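You operate a simulated robot arm through the tools that you are given. There is no shell and no other tool. Be economical: measure what you need, move in short steps, check, and stop when the job is done.

You run a simulated robot arm. Do the job below in one go: nothing can be reset, and whatever is moved stays where it is left.

JOB
Take the gold coupling and leave it in the wash basket.
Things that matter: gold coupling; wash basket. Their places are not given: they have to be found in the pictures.

Only the result counts: the job must be done as asked and must still hold three seconds after the hand-in. Knocking over, shifting, dropping, spilling or breaking anything else fails it.

ROBOT AND FRAMES
A 7-joint arm with a two-finger parallel gripper, fixed in place. Base frame: the origin is at the foot of the arm, x ahead of it, y to its left, z up; the work surface is at about z = 0. Units: m, rad, N and s.
With the tool pointing down near the work surface it reaches from about 0.24 to 0.62 m from the base axis. Its first joint turns from -1.152 to 1.152 rad. Payload 2.6 kg.
The tool frame sits at the grasp point between the pads (the TCP): z along the fingers, y along the line on which they close. The tips reach 0.03 m beyond it. Largest opening 0.094 m; finger width 0.028, thickness 0.01; the body of the gripper, 0.05 by 0.096 m, starts 0.055 m behind the TCP.
Orientation is told as [roll, pitch, yaw] about the base's x, y, z axes, in that order, counted from this pose: with the fingers straight down and closing along the base's y, the tool's x points along the base's -x, its y along +y and its z along -z.

CONTROLS
- The arm moves only by the tool move_arm. Its argument "series" is one flat list of numbers, 7 for each row, row after row: the shift along the tool's x, y, z in m, then the turn, a rotation vector about the tool's x, y, z in degrees, then the gripper command, from -1 (fully open) to 1 (shut), values between in proportion. In form: [dx, dy, dz, ax, ay, az, grip, dx, dy, dz, ax, ay, az, grip, ...]. A call has 1 to 20 rows; each row is the pose to reach, as a shift and turn from the pose commanded when the call began, along the tool's axes at that moment. A row lasts 0.2 s, in which the tool goes at most 0.05 m and 0.15 rad; a call with a longer step from one row to the next is refused whole, and so is a gripper value outside its range. Where a pose cannot be reached the arm comes as near as it can. A force on the tool above 40 N (or 10 N above the force at the start of the call, whichever is more), or a blocked arm, ends the call early, and 0.2 s more pass. Each finger travels about 0.072 m/s and halts on what it meets, pressing with about 26 N; the grip force reading is that of the motor and also rises with nothing between the fingers. The clock runs only during rows and for 0.2 s after the last one: add rows that repeat a pose to give the fingers time. It gives the time, the measured TCP pose, the force on the tool (base axes), the opening and the grip force at its end, in the units of the frame above (readings bear some noise), and new pictures: "pictures" is both (left out), scene, wrist or none.
- Cameras (640 x 400 px; columns grow to the right, rows downward): "scene" is fixed at [0.0269, 0.4312, 0.5763]; the picture's right is [-0.84, -0.54, 0.00], its down [-0.27, 0.42, -0.86] and it looks along [0.47, -0.73, -0.50] (base axes); focal length 320 px, centre (320, 200). "wrist" rides on the gripper at [-0.037, 0, -0.058] in the tool frame; the picture's right is [0.00, -1.00, 0.00], its down [0.97, 0.00, -0.24] and it looks along [0.24, 0.00, 0.97] (tool axes); focal length 218 px, centre (320, 200).
- pixel_to_xyz(camera, pixels): for up to 12 pixels [column, row] of the newest picture of that camera ("zoom" is the newest enlarged one), the place [x, y, z] in the base frame of the surface seen there, good to about 0.002 m, but the place of the scene camera against the robot may be out by one fixed shift of up to 0.012 m in any direction. No time passes.
- zoom(camera, box): a new picture of the part [left, top, right, bottom] of that camera's present view, enlarged. No time passes.
- close_job(): hands the job in; it is judged then, once.

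Keep the steps short. Do not move on a guess: measure, check each grasp and each placing, and mend mistakes. In all there are 60 turns and 120 pictures (those below and enlarged ones count). Leave the gripper open and the arm clear of the work at the hand-in unless told otherwise, and finish with a single line.

The tools are called after ">>>" by a JSON object that holds its "op" and its "data". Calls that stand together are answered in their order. move_arm: Moves the arm, as the interface text tells. Its arguments: {"type":"object","properties":{"series":{"type":"array","items":{"type":"number"}},"pictures":{"type":"string","enum":["both","scene","wrist","none"]}},"required":["series"]} The other tools are called the same way: pixel_to_xyz (camera, pixels) gives the place of the surface under pixels of a picture; zoom (camera, box) takes an enlarged picture of a part of a camera's view; close_job () hands the job in.

At the start:

```text
clock: 0.0
eef_pos: [0.3592, -0.0232, 0.3393]
tool_rot: [0.001, 0.0, 0.0]
force: [-0.3, -0.5, -1.1]
width: 0.0939
grip_force: 0.0
```

scene: 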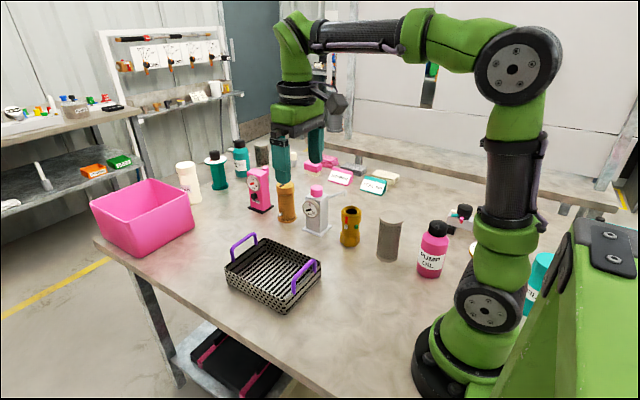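
wrist: 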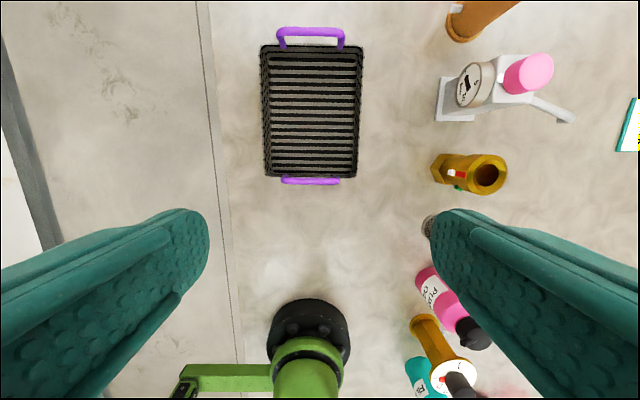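

I see a gold fitting at scene (350,226), a brown item at (287,203) and another gold thing at wrist (435,345). I'll enlarge the views to tell them apart.

>>> {"op": "zoom", "data": {"camera": "scene", "box": [220, 140, 420, 320]}}

>>> {"op": "zoom", "data": {"camera": "wrist", "box": [400, 0, 640, 400]}}

>>> {"op": "pixel_to_xyz", "data": {"camera": "wrist", "pixels": [[486, 175], [475, 157], [440, 170], [503, 175], [262, 45], [362, 45], [265, 177], [357, 177], [310, 110], [310, 32], [310, 181], [425, 225]]}}

>>> {"op": "pixel_to_xyz", "data": {"camera": "scene", "pixels": [[350, 210], [350, 225], [349, 242], [341, 228], [359, 228], [272, 275], [228, 268], [290, 310], [320, 265], [260, 242], [287, 200], [388, 240]]}}

```text
2.22 times, centred on (320, 230) of scene
```

zoom: 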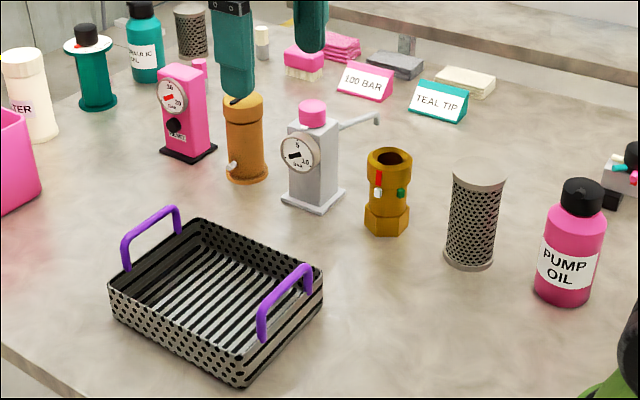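

```text
1.00 times, centred on (520, 200) of wrist
```

zoom: 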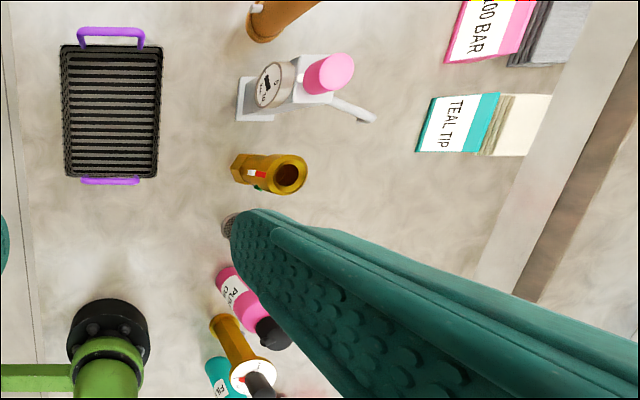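

```text
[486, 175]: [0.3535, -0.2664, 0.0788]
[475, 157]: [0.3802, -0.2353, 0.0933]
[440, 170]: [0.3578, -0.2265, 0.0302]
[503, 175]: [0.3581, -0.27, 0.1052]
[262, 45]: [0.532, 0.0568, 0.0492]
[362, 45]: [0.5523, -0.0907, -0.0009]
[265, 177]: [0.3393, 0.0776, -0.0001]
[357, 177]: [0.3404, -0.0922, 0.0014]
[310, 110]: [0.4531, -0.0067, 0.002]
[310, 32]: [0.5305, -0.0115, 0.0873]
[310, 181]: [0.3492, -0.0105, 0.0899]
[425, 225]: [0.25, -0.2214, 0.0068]
```

```text
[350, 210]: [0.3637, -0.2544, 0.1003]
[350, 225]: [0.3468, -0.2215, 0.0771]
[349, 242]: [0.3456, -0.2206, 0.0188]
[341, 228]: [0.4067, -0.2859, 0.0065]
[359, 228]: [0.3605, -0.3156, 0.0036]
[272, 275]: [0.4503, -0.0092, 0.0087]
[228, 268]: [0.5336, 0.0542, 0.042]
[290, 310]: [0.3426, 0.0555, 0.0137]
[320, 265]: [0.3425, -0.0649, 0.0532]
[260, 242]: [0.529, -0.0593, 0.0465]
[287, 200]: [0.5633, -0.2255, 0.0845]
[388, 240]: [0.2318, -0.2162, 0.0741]
```

The gold fitting with a hex foot at about (0.36,-0.245), top z≈0.105, is the likely coupling. The mesh tray with purple handles is the basket, x 0.345–0.535, y ±0.06. I'll move across at this height to look down on the fitting.

>>> {"op": "move_arm", "data": {"series": [0, -0.045, 0, 0, 0, 0, -1, 0, -0.09, 0, 0, 0, 0, -1, 0, -0.135, 0, 0, 0, 0, -1, 0, -0.18, 0, 0, 0, 0, -1, 0, -0.222, 0, 0, 0, 0, -1, 0, -0.222, 0, 0, 0, 0, -1]}}

```text
clock: 1.4
eef_pos: [0.3587, -0.2489, 0.3391]
tool_rot: [-0.001, 0.001, 0.0]
force: [-1.1, -0.2, -0.7]
width: 0.0942
grip_force: 0.0
```

scene: 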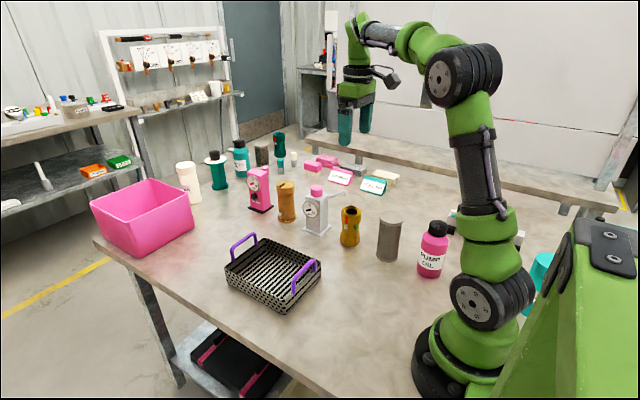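
wrist: 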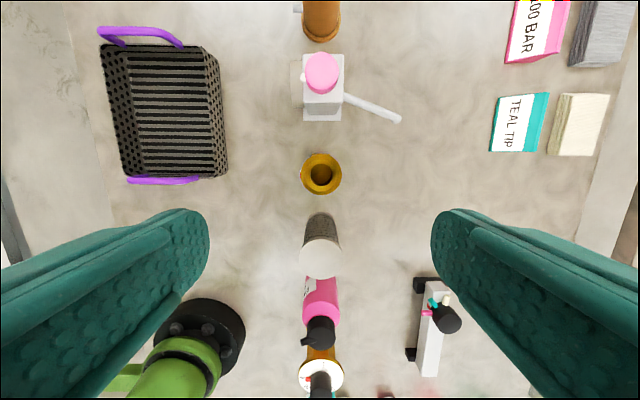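

The fitting is now in view at wrist (321,174). I'll enlarge it and measure its rim, plus the pump and mesh filter on either side.

>>> {"op": "zoom", "data": {"camera": "wrist", "box": [270, 130, 370, 220]}}

>>> {"op": "pixel_to_xyz", "data": {"camera": "wrist", "pixels": [[303, 172], [338, 172], [320, 160], [320, 187], [320, 175], [320, 192], [400, 119], [320, 118], [320, 260], [320, 375], [306, 160], [336, 160]]}}

>>> {"op": "zoom", "data": {"camera": "scene", "box": [315, 190, 395, 260]}}

>>> {"op": "zoom", "data": {"camera": "scene", "box": [400, 180, 560, 320]}}

```text
4.44 times, centred on (320, 175) of wrist
```

zoom: 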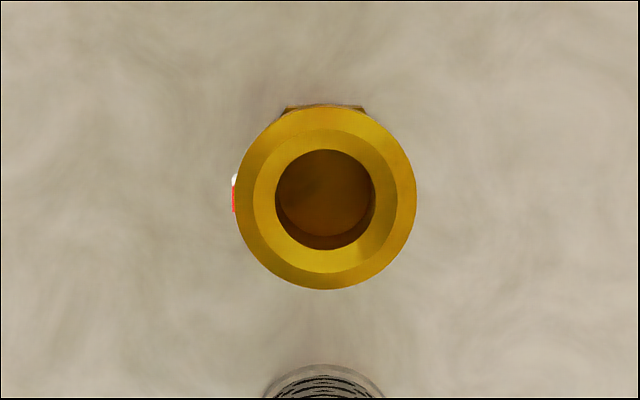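

```text
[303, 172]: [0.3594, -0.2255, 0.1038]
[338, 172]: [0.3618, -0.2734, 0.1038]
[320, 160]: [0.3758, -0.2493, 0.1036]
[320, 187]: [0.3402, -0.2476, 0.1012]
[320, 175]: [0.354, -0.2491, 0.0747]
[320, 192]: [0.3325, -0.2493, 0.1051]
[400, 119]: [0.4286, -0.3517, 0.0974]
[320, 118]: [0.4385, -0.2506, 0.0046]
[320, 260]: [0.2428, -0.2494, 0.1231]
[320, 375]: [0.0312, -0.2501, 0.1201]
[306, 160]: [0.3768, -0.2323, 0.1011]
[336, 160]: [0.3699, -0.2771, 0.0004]
```

```text
5.71 times, centred on (355, 225) of scene
```

zoom: 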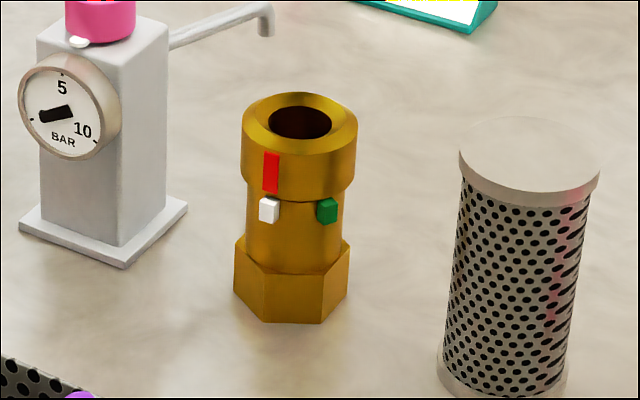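

```text
2.86 times, centred on (480, 250) of scene
```

zoom: 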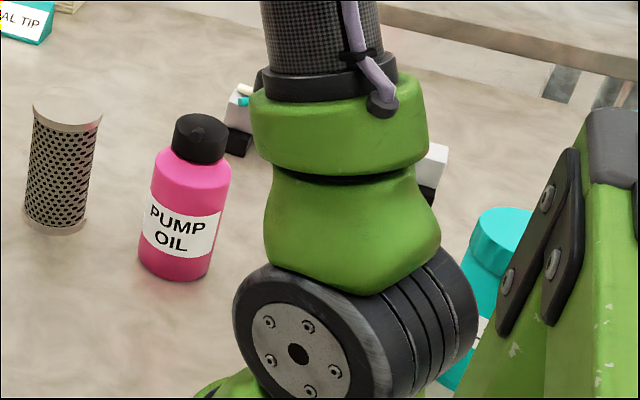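

It is one piece: collar (z≈0.065–0.105, Ø≈0.05), waist with white and green lugs, hex foot. I'll measure the lugs so the pads miss them, then rechecking the basket too.

>>> {"op": "pixel_to_xyz", "data": {"camera": "scene", "pixels": [[348.5, 220], [347, 227], [357, 227], [348, 224.5], [357, 225], [351, 232], [351, 241], [350, 222], [285, 290], [248, 265], [272, 258], [290, 262]]}}

>>> {"op": "pixel_to_xyz", "data": {"camera": "wrist", "pixels": [[322, 72], [303, 95], [341, 95], [343, 60], [303, 118], [320, 240], [320, 280], [155, 70], [190, 110], [150, 150], [215, 172], [165, 110]]}}

```text
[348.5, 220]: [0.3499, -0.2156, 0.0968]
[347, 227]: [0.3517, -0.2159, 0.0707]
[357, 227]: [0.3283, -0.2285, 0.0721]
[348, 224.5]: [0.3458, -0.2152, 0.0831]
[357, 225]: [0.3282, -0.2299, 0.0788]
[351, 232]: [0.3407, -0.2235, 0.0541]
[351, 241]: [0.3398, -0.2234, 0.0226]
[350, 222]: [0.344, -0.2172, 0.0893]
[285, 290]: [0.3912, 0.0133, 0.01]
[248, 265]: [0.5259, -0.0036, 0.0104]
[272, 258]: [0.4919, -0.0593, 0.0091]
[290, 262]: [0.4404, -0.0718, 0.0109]
```

```text
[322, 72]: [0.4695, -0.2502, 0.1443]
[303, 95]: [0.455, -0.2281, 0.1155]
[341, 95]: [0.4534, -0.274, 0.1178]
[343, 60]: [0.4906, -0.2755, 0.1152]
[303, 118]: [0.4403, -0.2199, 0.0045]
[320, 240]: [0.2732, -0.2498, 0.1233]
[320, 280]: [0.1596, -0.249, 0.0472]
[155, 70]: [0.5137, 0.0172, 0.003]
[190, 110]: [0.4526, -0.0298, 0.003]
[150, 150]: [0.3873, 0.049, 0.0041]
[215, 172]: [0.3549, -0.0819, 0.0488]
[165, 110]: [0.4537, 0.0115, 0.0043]
```

White lug at azimuth ~85°, green ~150°, both at z≈0.065. Centre of the coupling (0.357,-0.250). Closing along azimuth 30° misses both lugs and the neighbours, so I'll turn 60° at height and check.

>>> {"op": "move_arm", "data": {"series": [0.002, -0.001, 0, 0, 0, 7.5, -1, 0.002, -0.001, 0, 0, 0, 15, -1, 0.002, -0.001, 0, 0, 0, 22.5, -1, 0.002, -0.001, 0, 0, 0, 30, -1, 0.002, -0.001, 0, 0, 0, 37.5, -1, 0.002, -0.001, 0, 0, 0, 45, -1, 0.002, -0.001, 0, 0, 0, 52.5, -1, 0.002, -0.001, 0, 0, 0, 60, -1, 0.002, -0.001, 0, 0, 0, 60, -1]}}

```text
clock: 3.4
eef_pos: [0.3567, -0.2464, 0.3383]
tool_rot: [0.0, 0.0, -1.049]
force: [-0.1, 0.6, -0.8]
width: 0.0941
grip_force: 0.0
```

scene: 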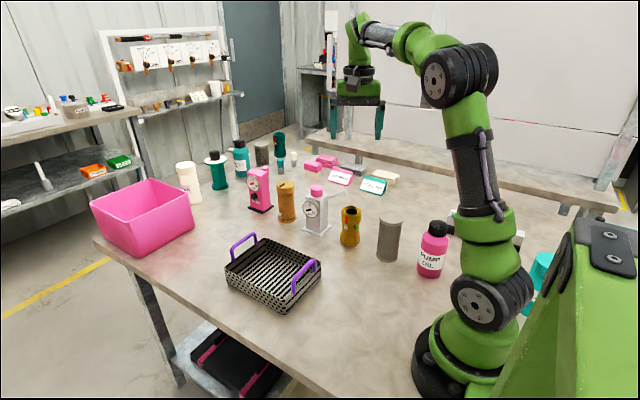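
wrist: 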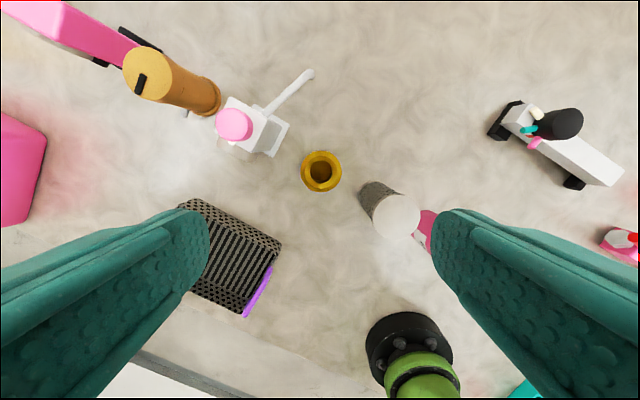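

The turn is done. I'll enlarge to read the exact centre of the rim.

>>> {"op": "zoom", "data": {"camera": "wrist", "box": [270, 130, 370, 220]}}

```text
4.44 times, centred on (320, 175) of wrist
```

zoom: 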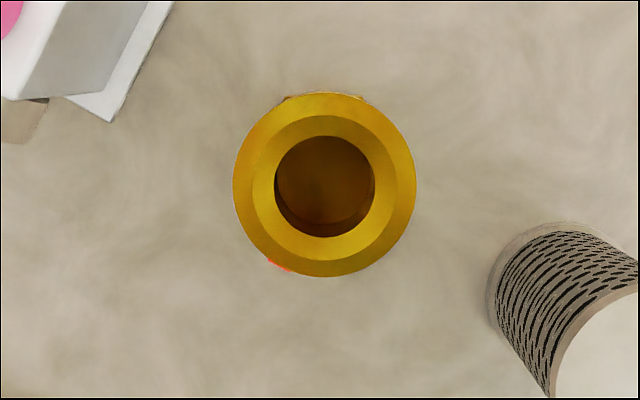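

The rim centre is about 4 mm off along tool -x and 1 mm along -y. I'll correct that and descend to z≈0.16, where the tips are still above everything.

>>> {"op": "move_arm", "data": {"series": [-0.004, -0.001, 0.04, 0, 0, 0, -1, -0.004, -0.001, 0.085, 0, 0, 0, -1, -0.004, -0.001, 0.13, 0, 0, 0, -1, -0.004, -0.001, 0.175, 0, 0, 0, -1, -0.004, -0.001, 0.175, 0, 0, 0, -1]}}

```text
clock: 4.6
eef_pos: [0.3601, -0.2512, 0.1633]
tool_rot: [0.0, -0.001, -1.049]
force: [0.5, 0.3, 0.1]
width: 0.094
grip_force: 0.2
```

scene: 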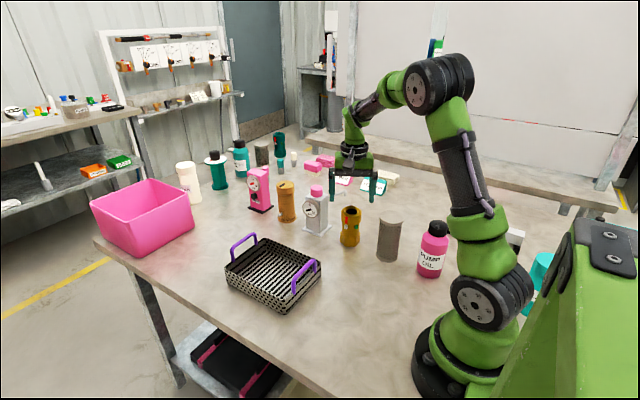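
wrist: 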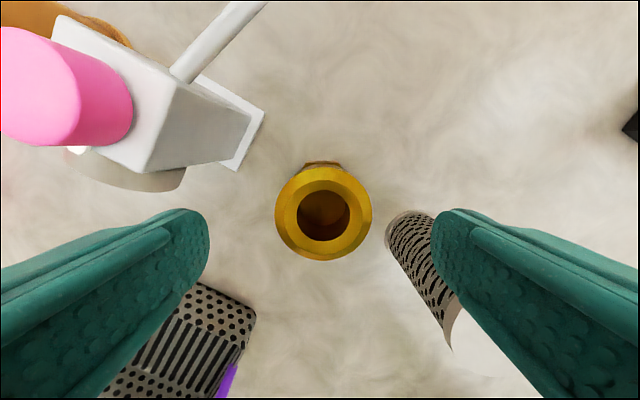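

It is centred between the fingers (wrist (323,213)). The filter and pump have over 25 mm of clearance. I'll descend 0.075 m to put the pads on the collar.

>>> {"op": "move_arm", "data": {"series": [0, -0.0015, 0.03, 0, 0, 0, -1, 0, -0.0015, 0.055, 0, 0, 0, -1, 0, -0.0015, 0.075, 0, 0, 0, -1, 0, -0.0015, 0.075, 0, 0, 0, -1]}}

```text
clock: 5.6
eef_pos: [0.3578, -0.252, 0.0896]
tool_rot: [-0.001, 0.0, -1.047]
force: [0.5, 0.7, 0.3]
width: 0.094
grip_force: 0.1
```

scene: 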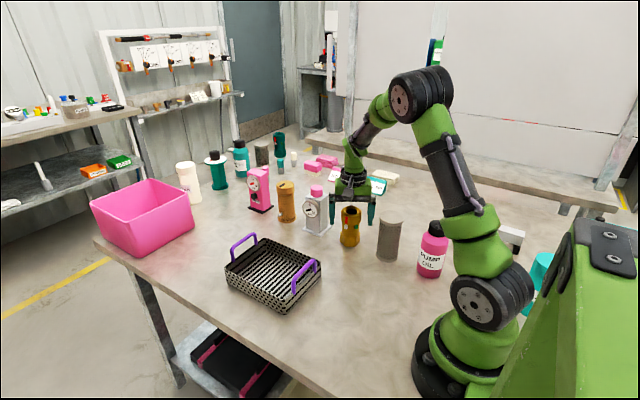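
wrist: 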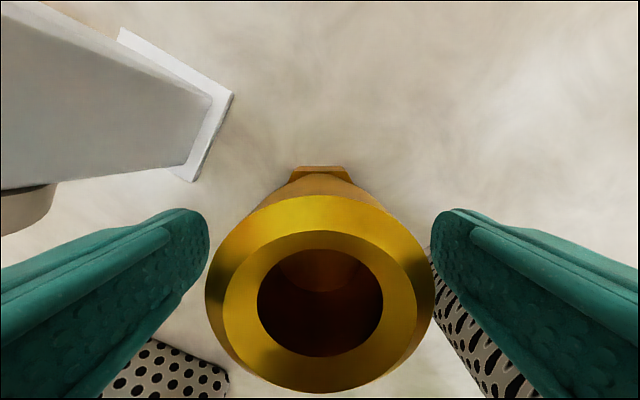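

The fingers straddle the collar without touching anything. I'll close the gripper, allowing time for it.

>>> {"op": "move_arm", "data": {"series": [0, 0, 0, 0, 0, 0, 1, 0, 0, 0, 0, 0, 0, 1, 0, 0, 0, 0, 0, 0, 1, 0, 0, 0, 0, 0, 0, 1, 0, 0, 0, 0, 0, 0, 1]}}

```text
clock: 6.8
eef_pos: [0.3579, -0.2507, 0.0898]
tool_rot: [0.0, 0.0, -1.047]
force: [-0.9, 1.4, 0.1]
width: 0.0544
grip_force: 26.3
```

scene: 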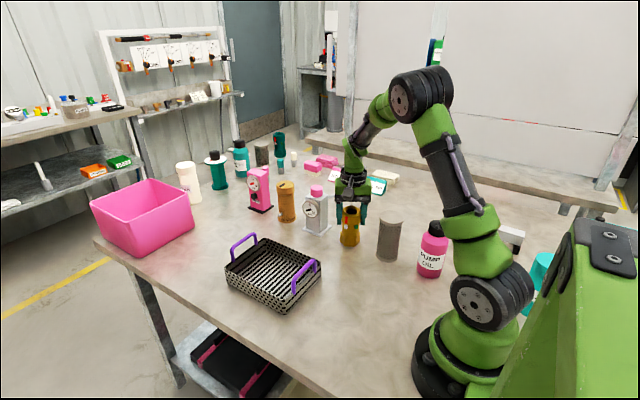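
wrist: 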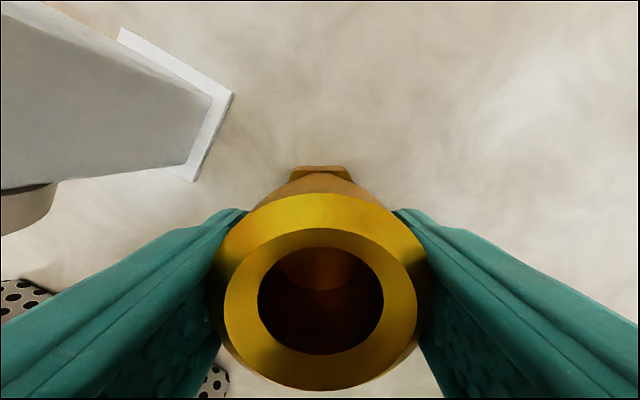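

Gripped: width 0.054, force 26 N. I'll lift slowly, 0.03 m first, to see that it comes along.

>>> {"op": "move_arm", "data": {"series": [0, 0, -0.01, 0, 0, 0, 1, 0, 0, -0.02, 0, 0, 0, 1, 0, 0, -0.03, 0, 0, 0, 1, 0, 0, -0.03, 0, 0, 0, 1]}}

>>> {"op": "zoom", "data": {"camera": "scene", "box": [310, 160, 400, 260]}}

```text
clock: 7.8
eef_pos: [0.3577, -0.2516, 0.1187]
tool_rot: [-0.001, 0.0, -1.048]
force: [-0.4, 0.0, -3.6]
width: 0.054
grip_force: 26.2
```

scene: 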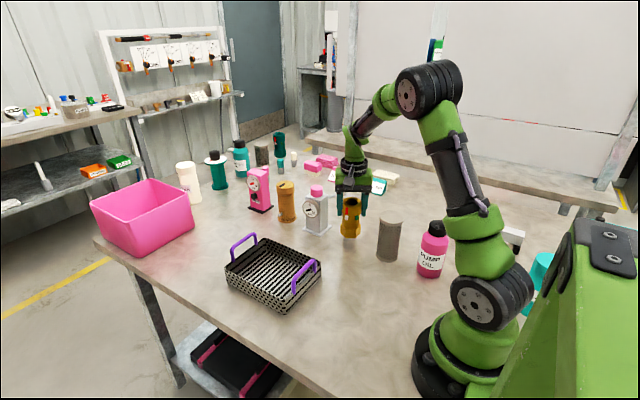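
wrist: 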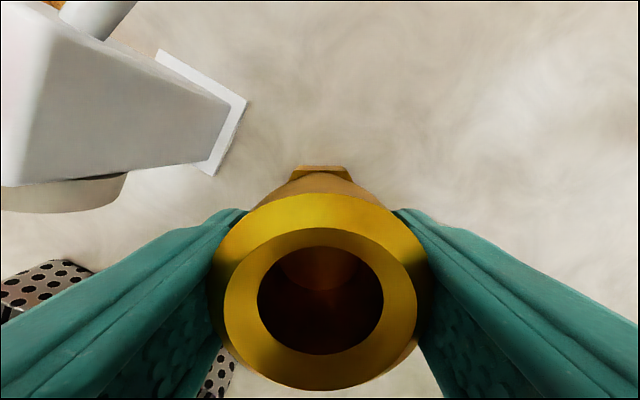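

```text
4.00 times, centred on (355, 210) of scene
```

zoom: 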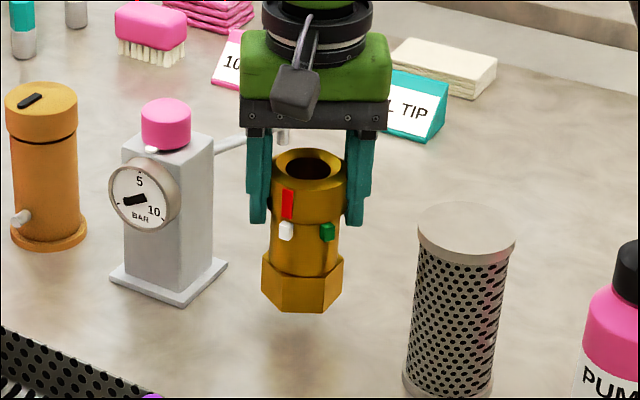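

It came up cleanly, with the table clear under it. I'll rise to z≈0.26 and carry it to above the basket centre (0.44,-0.012): base shift (0.082,0.24), which is tool (0.167,0.191).

>>> {"op": "move_arm", "data": {"series": [0, 0, -0.04, 0, 0, 0, 1, 0, 0, -0.08, 0, 0, 0, 1, 0, 0, -0.12, 0, 0, 0, 1, 0, 0, -0.14, 0, 0, 0, 1, 0.021, 0.024, -0.14, 0, 0, 0, 1, 0.045, 0.052, -0.14, 0, 0, 0, 1, 0.069, 0.08, -0.14, 0, 0, 0, 1, 0.093, 0.108, -0.14, 0, 0, 0, 1, 0.117, 0.136, -0.14, 0, 0, 0, 1, 0.141, 0.163, -0.14, 0, 0, 0, 1, 0.158, 0.182, -0.14, 0, 0, 0, 1, 0.167, 0.191, -0.14, 0, 0, 0, 1, 0.167, 0.191, -0.14, 0, 0, 0, 1]}}

```text
clock: 10.6
eef_pos: [0.4406, -0.0112, 0.2586]
tool_rot: [0.0, 0.001, -1.047]
force: [-0.1, -0.6, -3.0]
width: 0.0541
grip_force: 26.4
```

scene: 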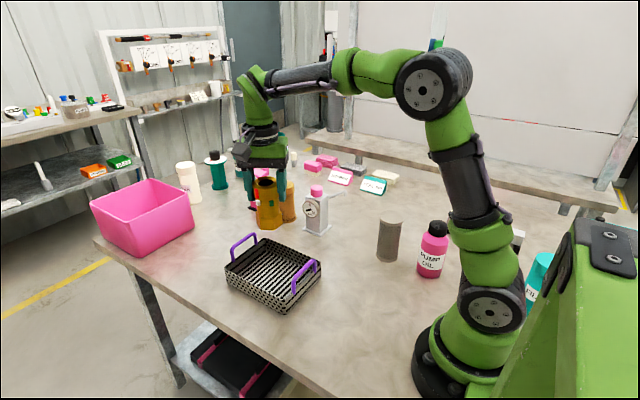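
wrist: 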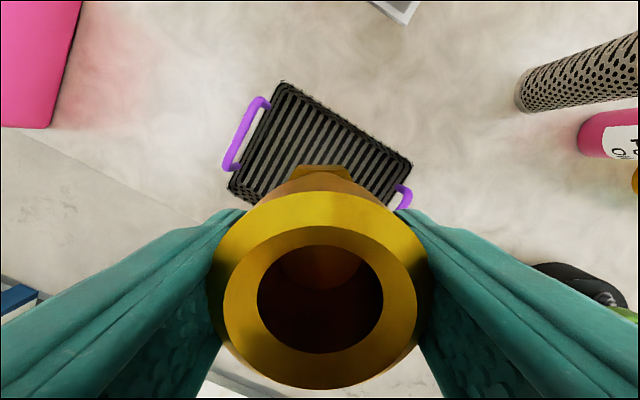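

I'm above the basket, coupling held. I'll verify the basket walls from this view before descending.

>>> {"op": "pixel_to_xyz", "data": {"camera": "wrist", "pixels": [[283, 83], [410, 167], [232, 187], [345, 122], [320, 140], [243, 135], [405, 195], [257, 150], [262, 190], [390, 168]]}}

>>> {"op": "pixel_to_xyz", "data": {"camera": "scene", "pixels": [[227, 268], [258, 241], [321, 264], [287, 311], [255, 285], [290, 252], [244, 236], [304, 270]]}}

>>> {"op": "zoom", "data": {"camera": "scene", "box": [200, 140, 360, 320]}}

```text
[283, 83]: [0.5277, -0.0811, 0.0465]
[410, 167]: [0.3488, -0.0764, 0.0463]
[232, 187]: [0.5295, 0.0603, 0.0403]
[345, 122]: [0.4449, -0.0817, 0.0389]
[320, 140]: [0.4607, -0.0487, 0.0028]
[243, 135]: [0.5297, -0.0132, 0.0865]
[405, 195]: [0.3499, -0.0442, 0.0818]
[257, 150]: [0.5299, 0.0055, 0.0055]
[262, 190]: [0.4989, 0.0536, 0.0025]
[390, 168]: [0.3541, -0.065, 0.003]
```

```text
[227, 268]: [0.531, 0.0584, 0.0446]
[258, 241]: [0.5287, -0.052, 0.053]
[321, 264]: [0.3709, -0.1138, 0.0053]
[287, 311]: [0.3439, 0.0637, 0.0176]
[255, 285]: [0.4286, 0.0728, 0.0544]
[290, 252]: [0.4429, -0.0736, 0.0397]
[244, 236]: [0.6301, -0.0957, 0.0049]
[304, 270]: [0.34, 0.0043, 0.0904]
```

```text
2.22 times, centred on (280, 230) of scene
```

zoom: 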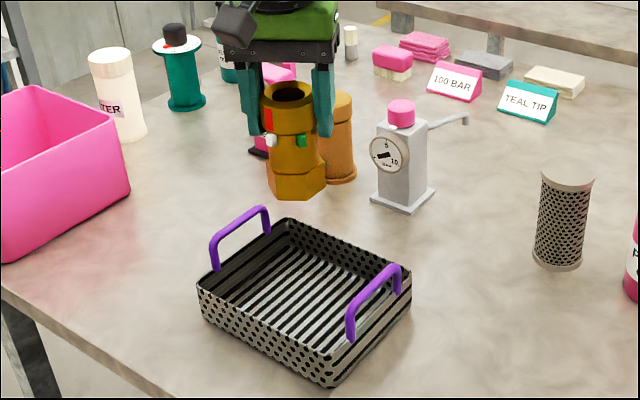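

Walls: x 0.345–0.53, y -0.082–0.061, so I'm centred. The floor is at z≈0.003, meaning contact at TCP ≈0.092. I'll descend to TCP ≈0.104 first.

>>> {"op": "move_arm", "data": {"series": [0, 0, 0.04, 0, 0, 0, 1, 0, 0, 0.08, 0, 0, 0, 1, 0, 0, 0.12, 0, 0, 0, 1, 0, 0, 0.145, 0, 0, 0, 1, 0, 0, 0.155, 0, 0, 0, 1, 0, 0, 0.155, 0, 0, 0, 1]}}

>>> {"op": "zoom", "data": {"camera": "scene", "box": [200, 160, 360, 320]}}

```text
clock: 12.0
eef_pos: [0.4379, -0.01, 0.1037]
tool_rot: [0.001, -0.001, -1.047]
force: [0.4, -0.7, -4.3]
width: 0.0541
grip_force: 26.2
```

scene: 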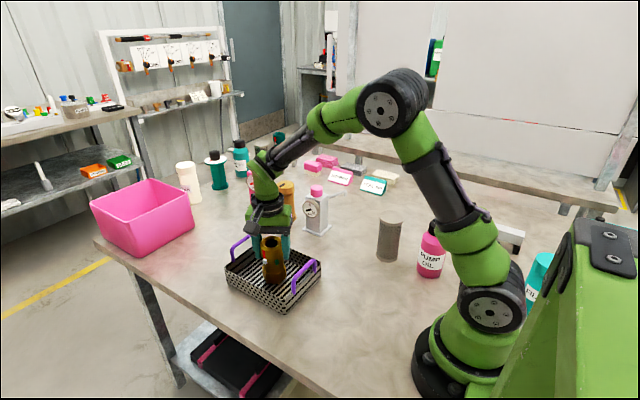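
wrist: 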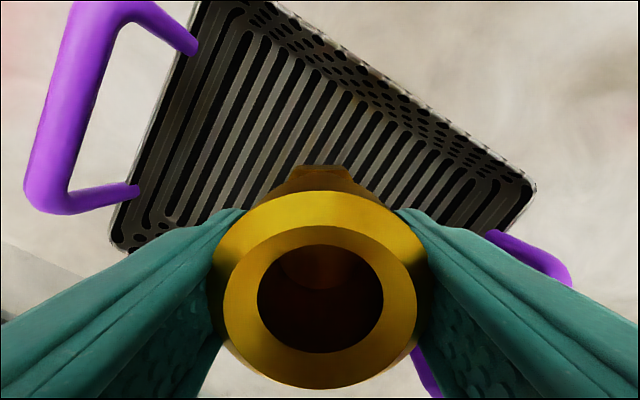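

```text
2.50 times, centred on (280, 240) of scene
```

zoom: 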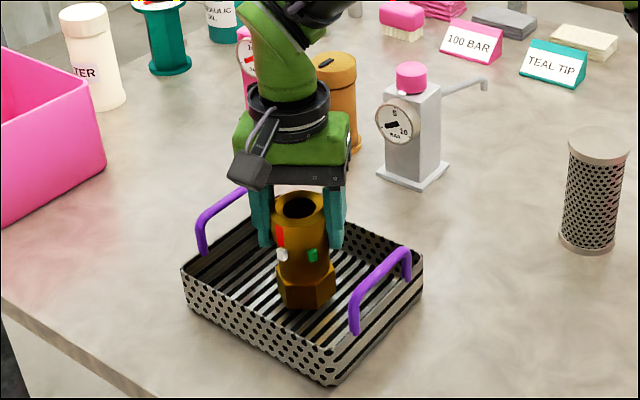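

The coupling is inside the walls, about 11 mm above the floor. I'll lower it in small steps and watch the force.

>>> {"op": "move_arm", "data": {"series": [0, 0, 0.004, 0, 0, 0, 1, 0, 0, 0.007, 0, 0, 0, 1, 0, 0, 0.0095, 0, 0, 0, 1, 0, 0, 0.0105, 0, 0, 0, 1, 0, 0, 0.0105, 0, 0, 0, 1], "pictures": "none"}}

```text
clock: 13.2
eef_pos: [0.4391, -0.0097, 0.0932]
tool_rot: [0.001, 0.0, -1.046]
force: [0.6, -0.8, -2.9]
width: 0.054
grip_force: 26.3
```

The force is still about -3 to -4 N, so it hangs free. I'll go down 1 mm at a time.

>>> {"op": "move_arm", "data": {"series": [0, 0, 0.001, 0, 0, 0, 1, 0, 0, 0.0015, 0, 0, 0, 1, 0, 0, 0.0015, 0, 0, 0, 1], "pictures": "none"}}

```text
clock: 14.0
eef_pos: [0.4396, -0.0107, 0.0938]
tool_rot: [0.003, -0.001, -1.047]
force: [-6.8, 0.2, 20.2]
width: 0.0538
grip_force: 25.8
```

Force has risen to +20 N: it rests on the floor. I'll ease up 1 mm and open the fingers partway, slowly.

>>> {"op": "move_arm", "data": {"series": [0, 0, -0.001, 0, 0, 0, 1, 0, 0, -0.001, 0, 0, 0, -0.2, 0, 0, -0.001, 0, 0, 0, -0.4, 0, 0, -0.001, 0, 0, 0, -0.6, 0, 0, -0.001, 0, 0, 0, -0.6]}}

>>> {"op": "zoom", "data": {"camera": "scene", "box": [200, 160, 360, 320]}}

```text
clock: 15.2
eef_pos: [0.4373, -0.0101, 0.0936]
tool_rot: [-0.001, 0.002, -1.049]
force: [-0.8, -0.2, -0.1]
width: 0.0755
grip_force: 0.2
```

scene: 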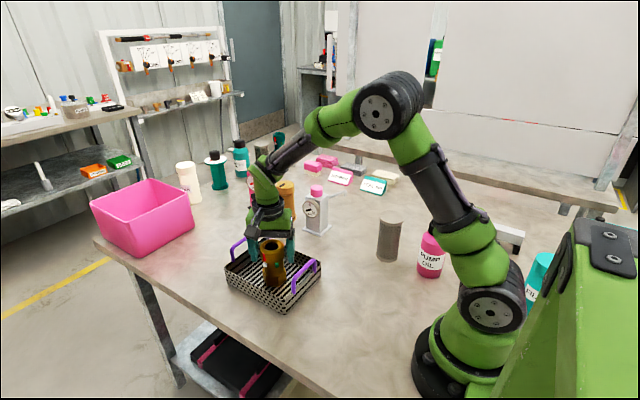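
wrist: 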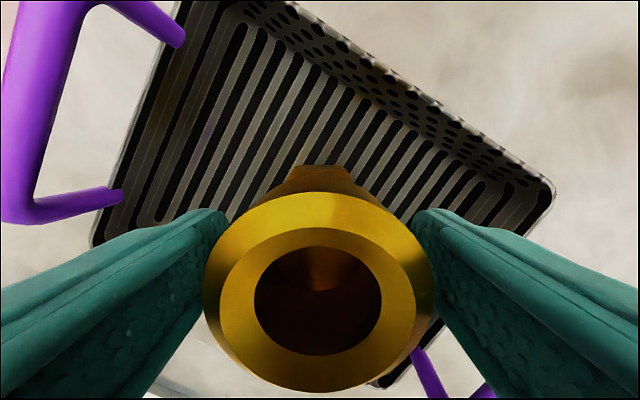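

```text
2.50 times, centred on (280, 240) of scene
```

zoom: 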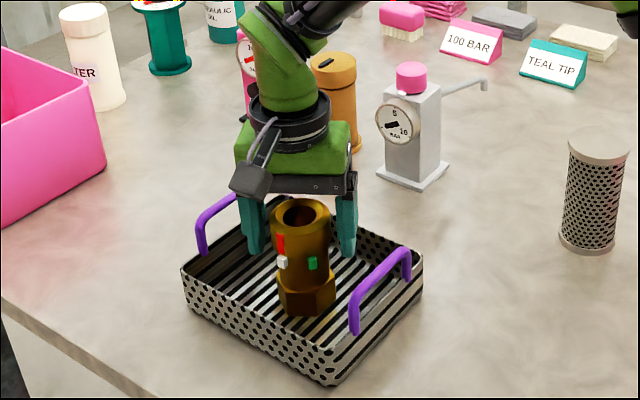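

The coupling stands upright in the basket and the fingers are free. I'll rise straight up to z≈0.28, opening fully once the tips have cleared it.

>>> {"op": "move_arm", "data": {"series": [0, 0, -0.015, 0, 0, 0, -0.6, 0, 0, -0.04, 0, 0, 0, -0.6, 0, 0, -0.08, 0, 0, 0, -0.6, 0, 0, -0.12, 0, 0, 0, -1, 0, 0, -0.16, 0, 0, 0, -1, 0, 0, -0.2, 0, 0, 0, -1, 0, 0, -0.2, 0, 0, 0, -1, 0, 0, -0.2, 0, 0, 0, -1]}}

>>> {"op": "zoom", "data": {"camera": "scene", "box": [200, 160, 360, 320]}}

```text
clock: 17.0
eef_pos: [0.4386, -0.0115, 0.2938]
tool_rot: [0.0, 0.0, -1.047]
force: [0.3, 0.8, -0.1]
width: 0.0938
grip_force: 0.0
```

scene: 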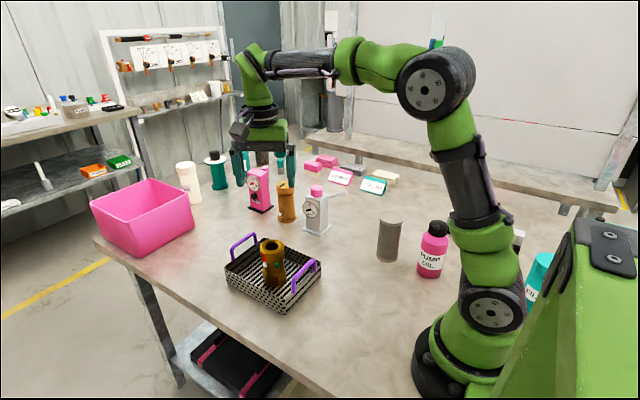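
wrist: 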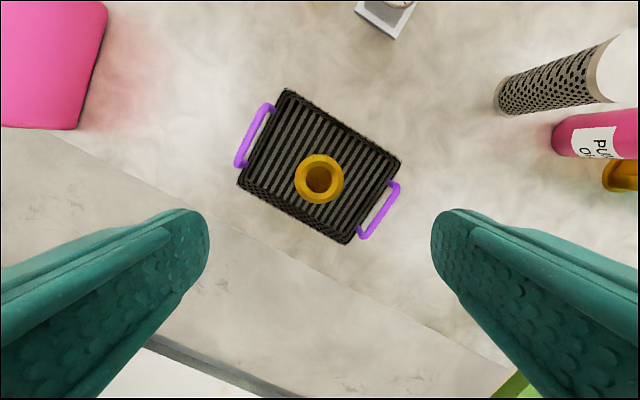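

```text
2.50 times, centred on (280, 240) of scene
```

zoom: 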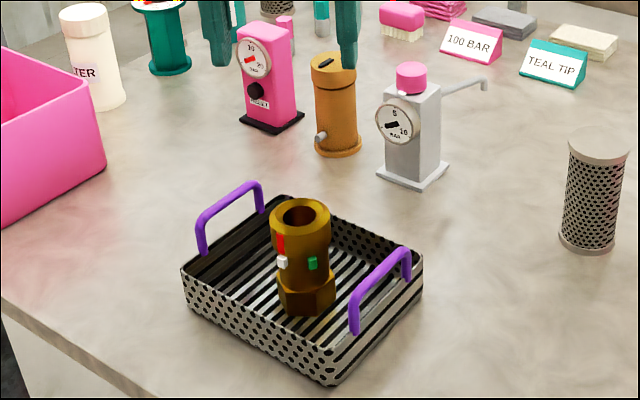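

The coupling stands in the basket, nothing else has shifted, the gripper is open and the arm is clear. I'm handing in.

>>> {"op": "close_job", "data": {}}

```text
The job is handed in.
```

The gold coupling is standing upright in the wash basket, nothing else was shifted, and the job is handed in with the gripper open and the arm clear.
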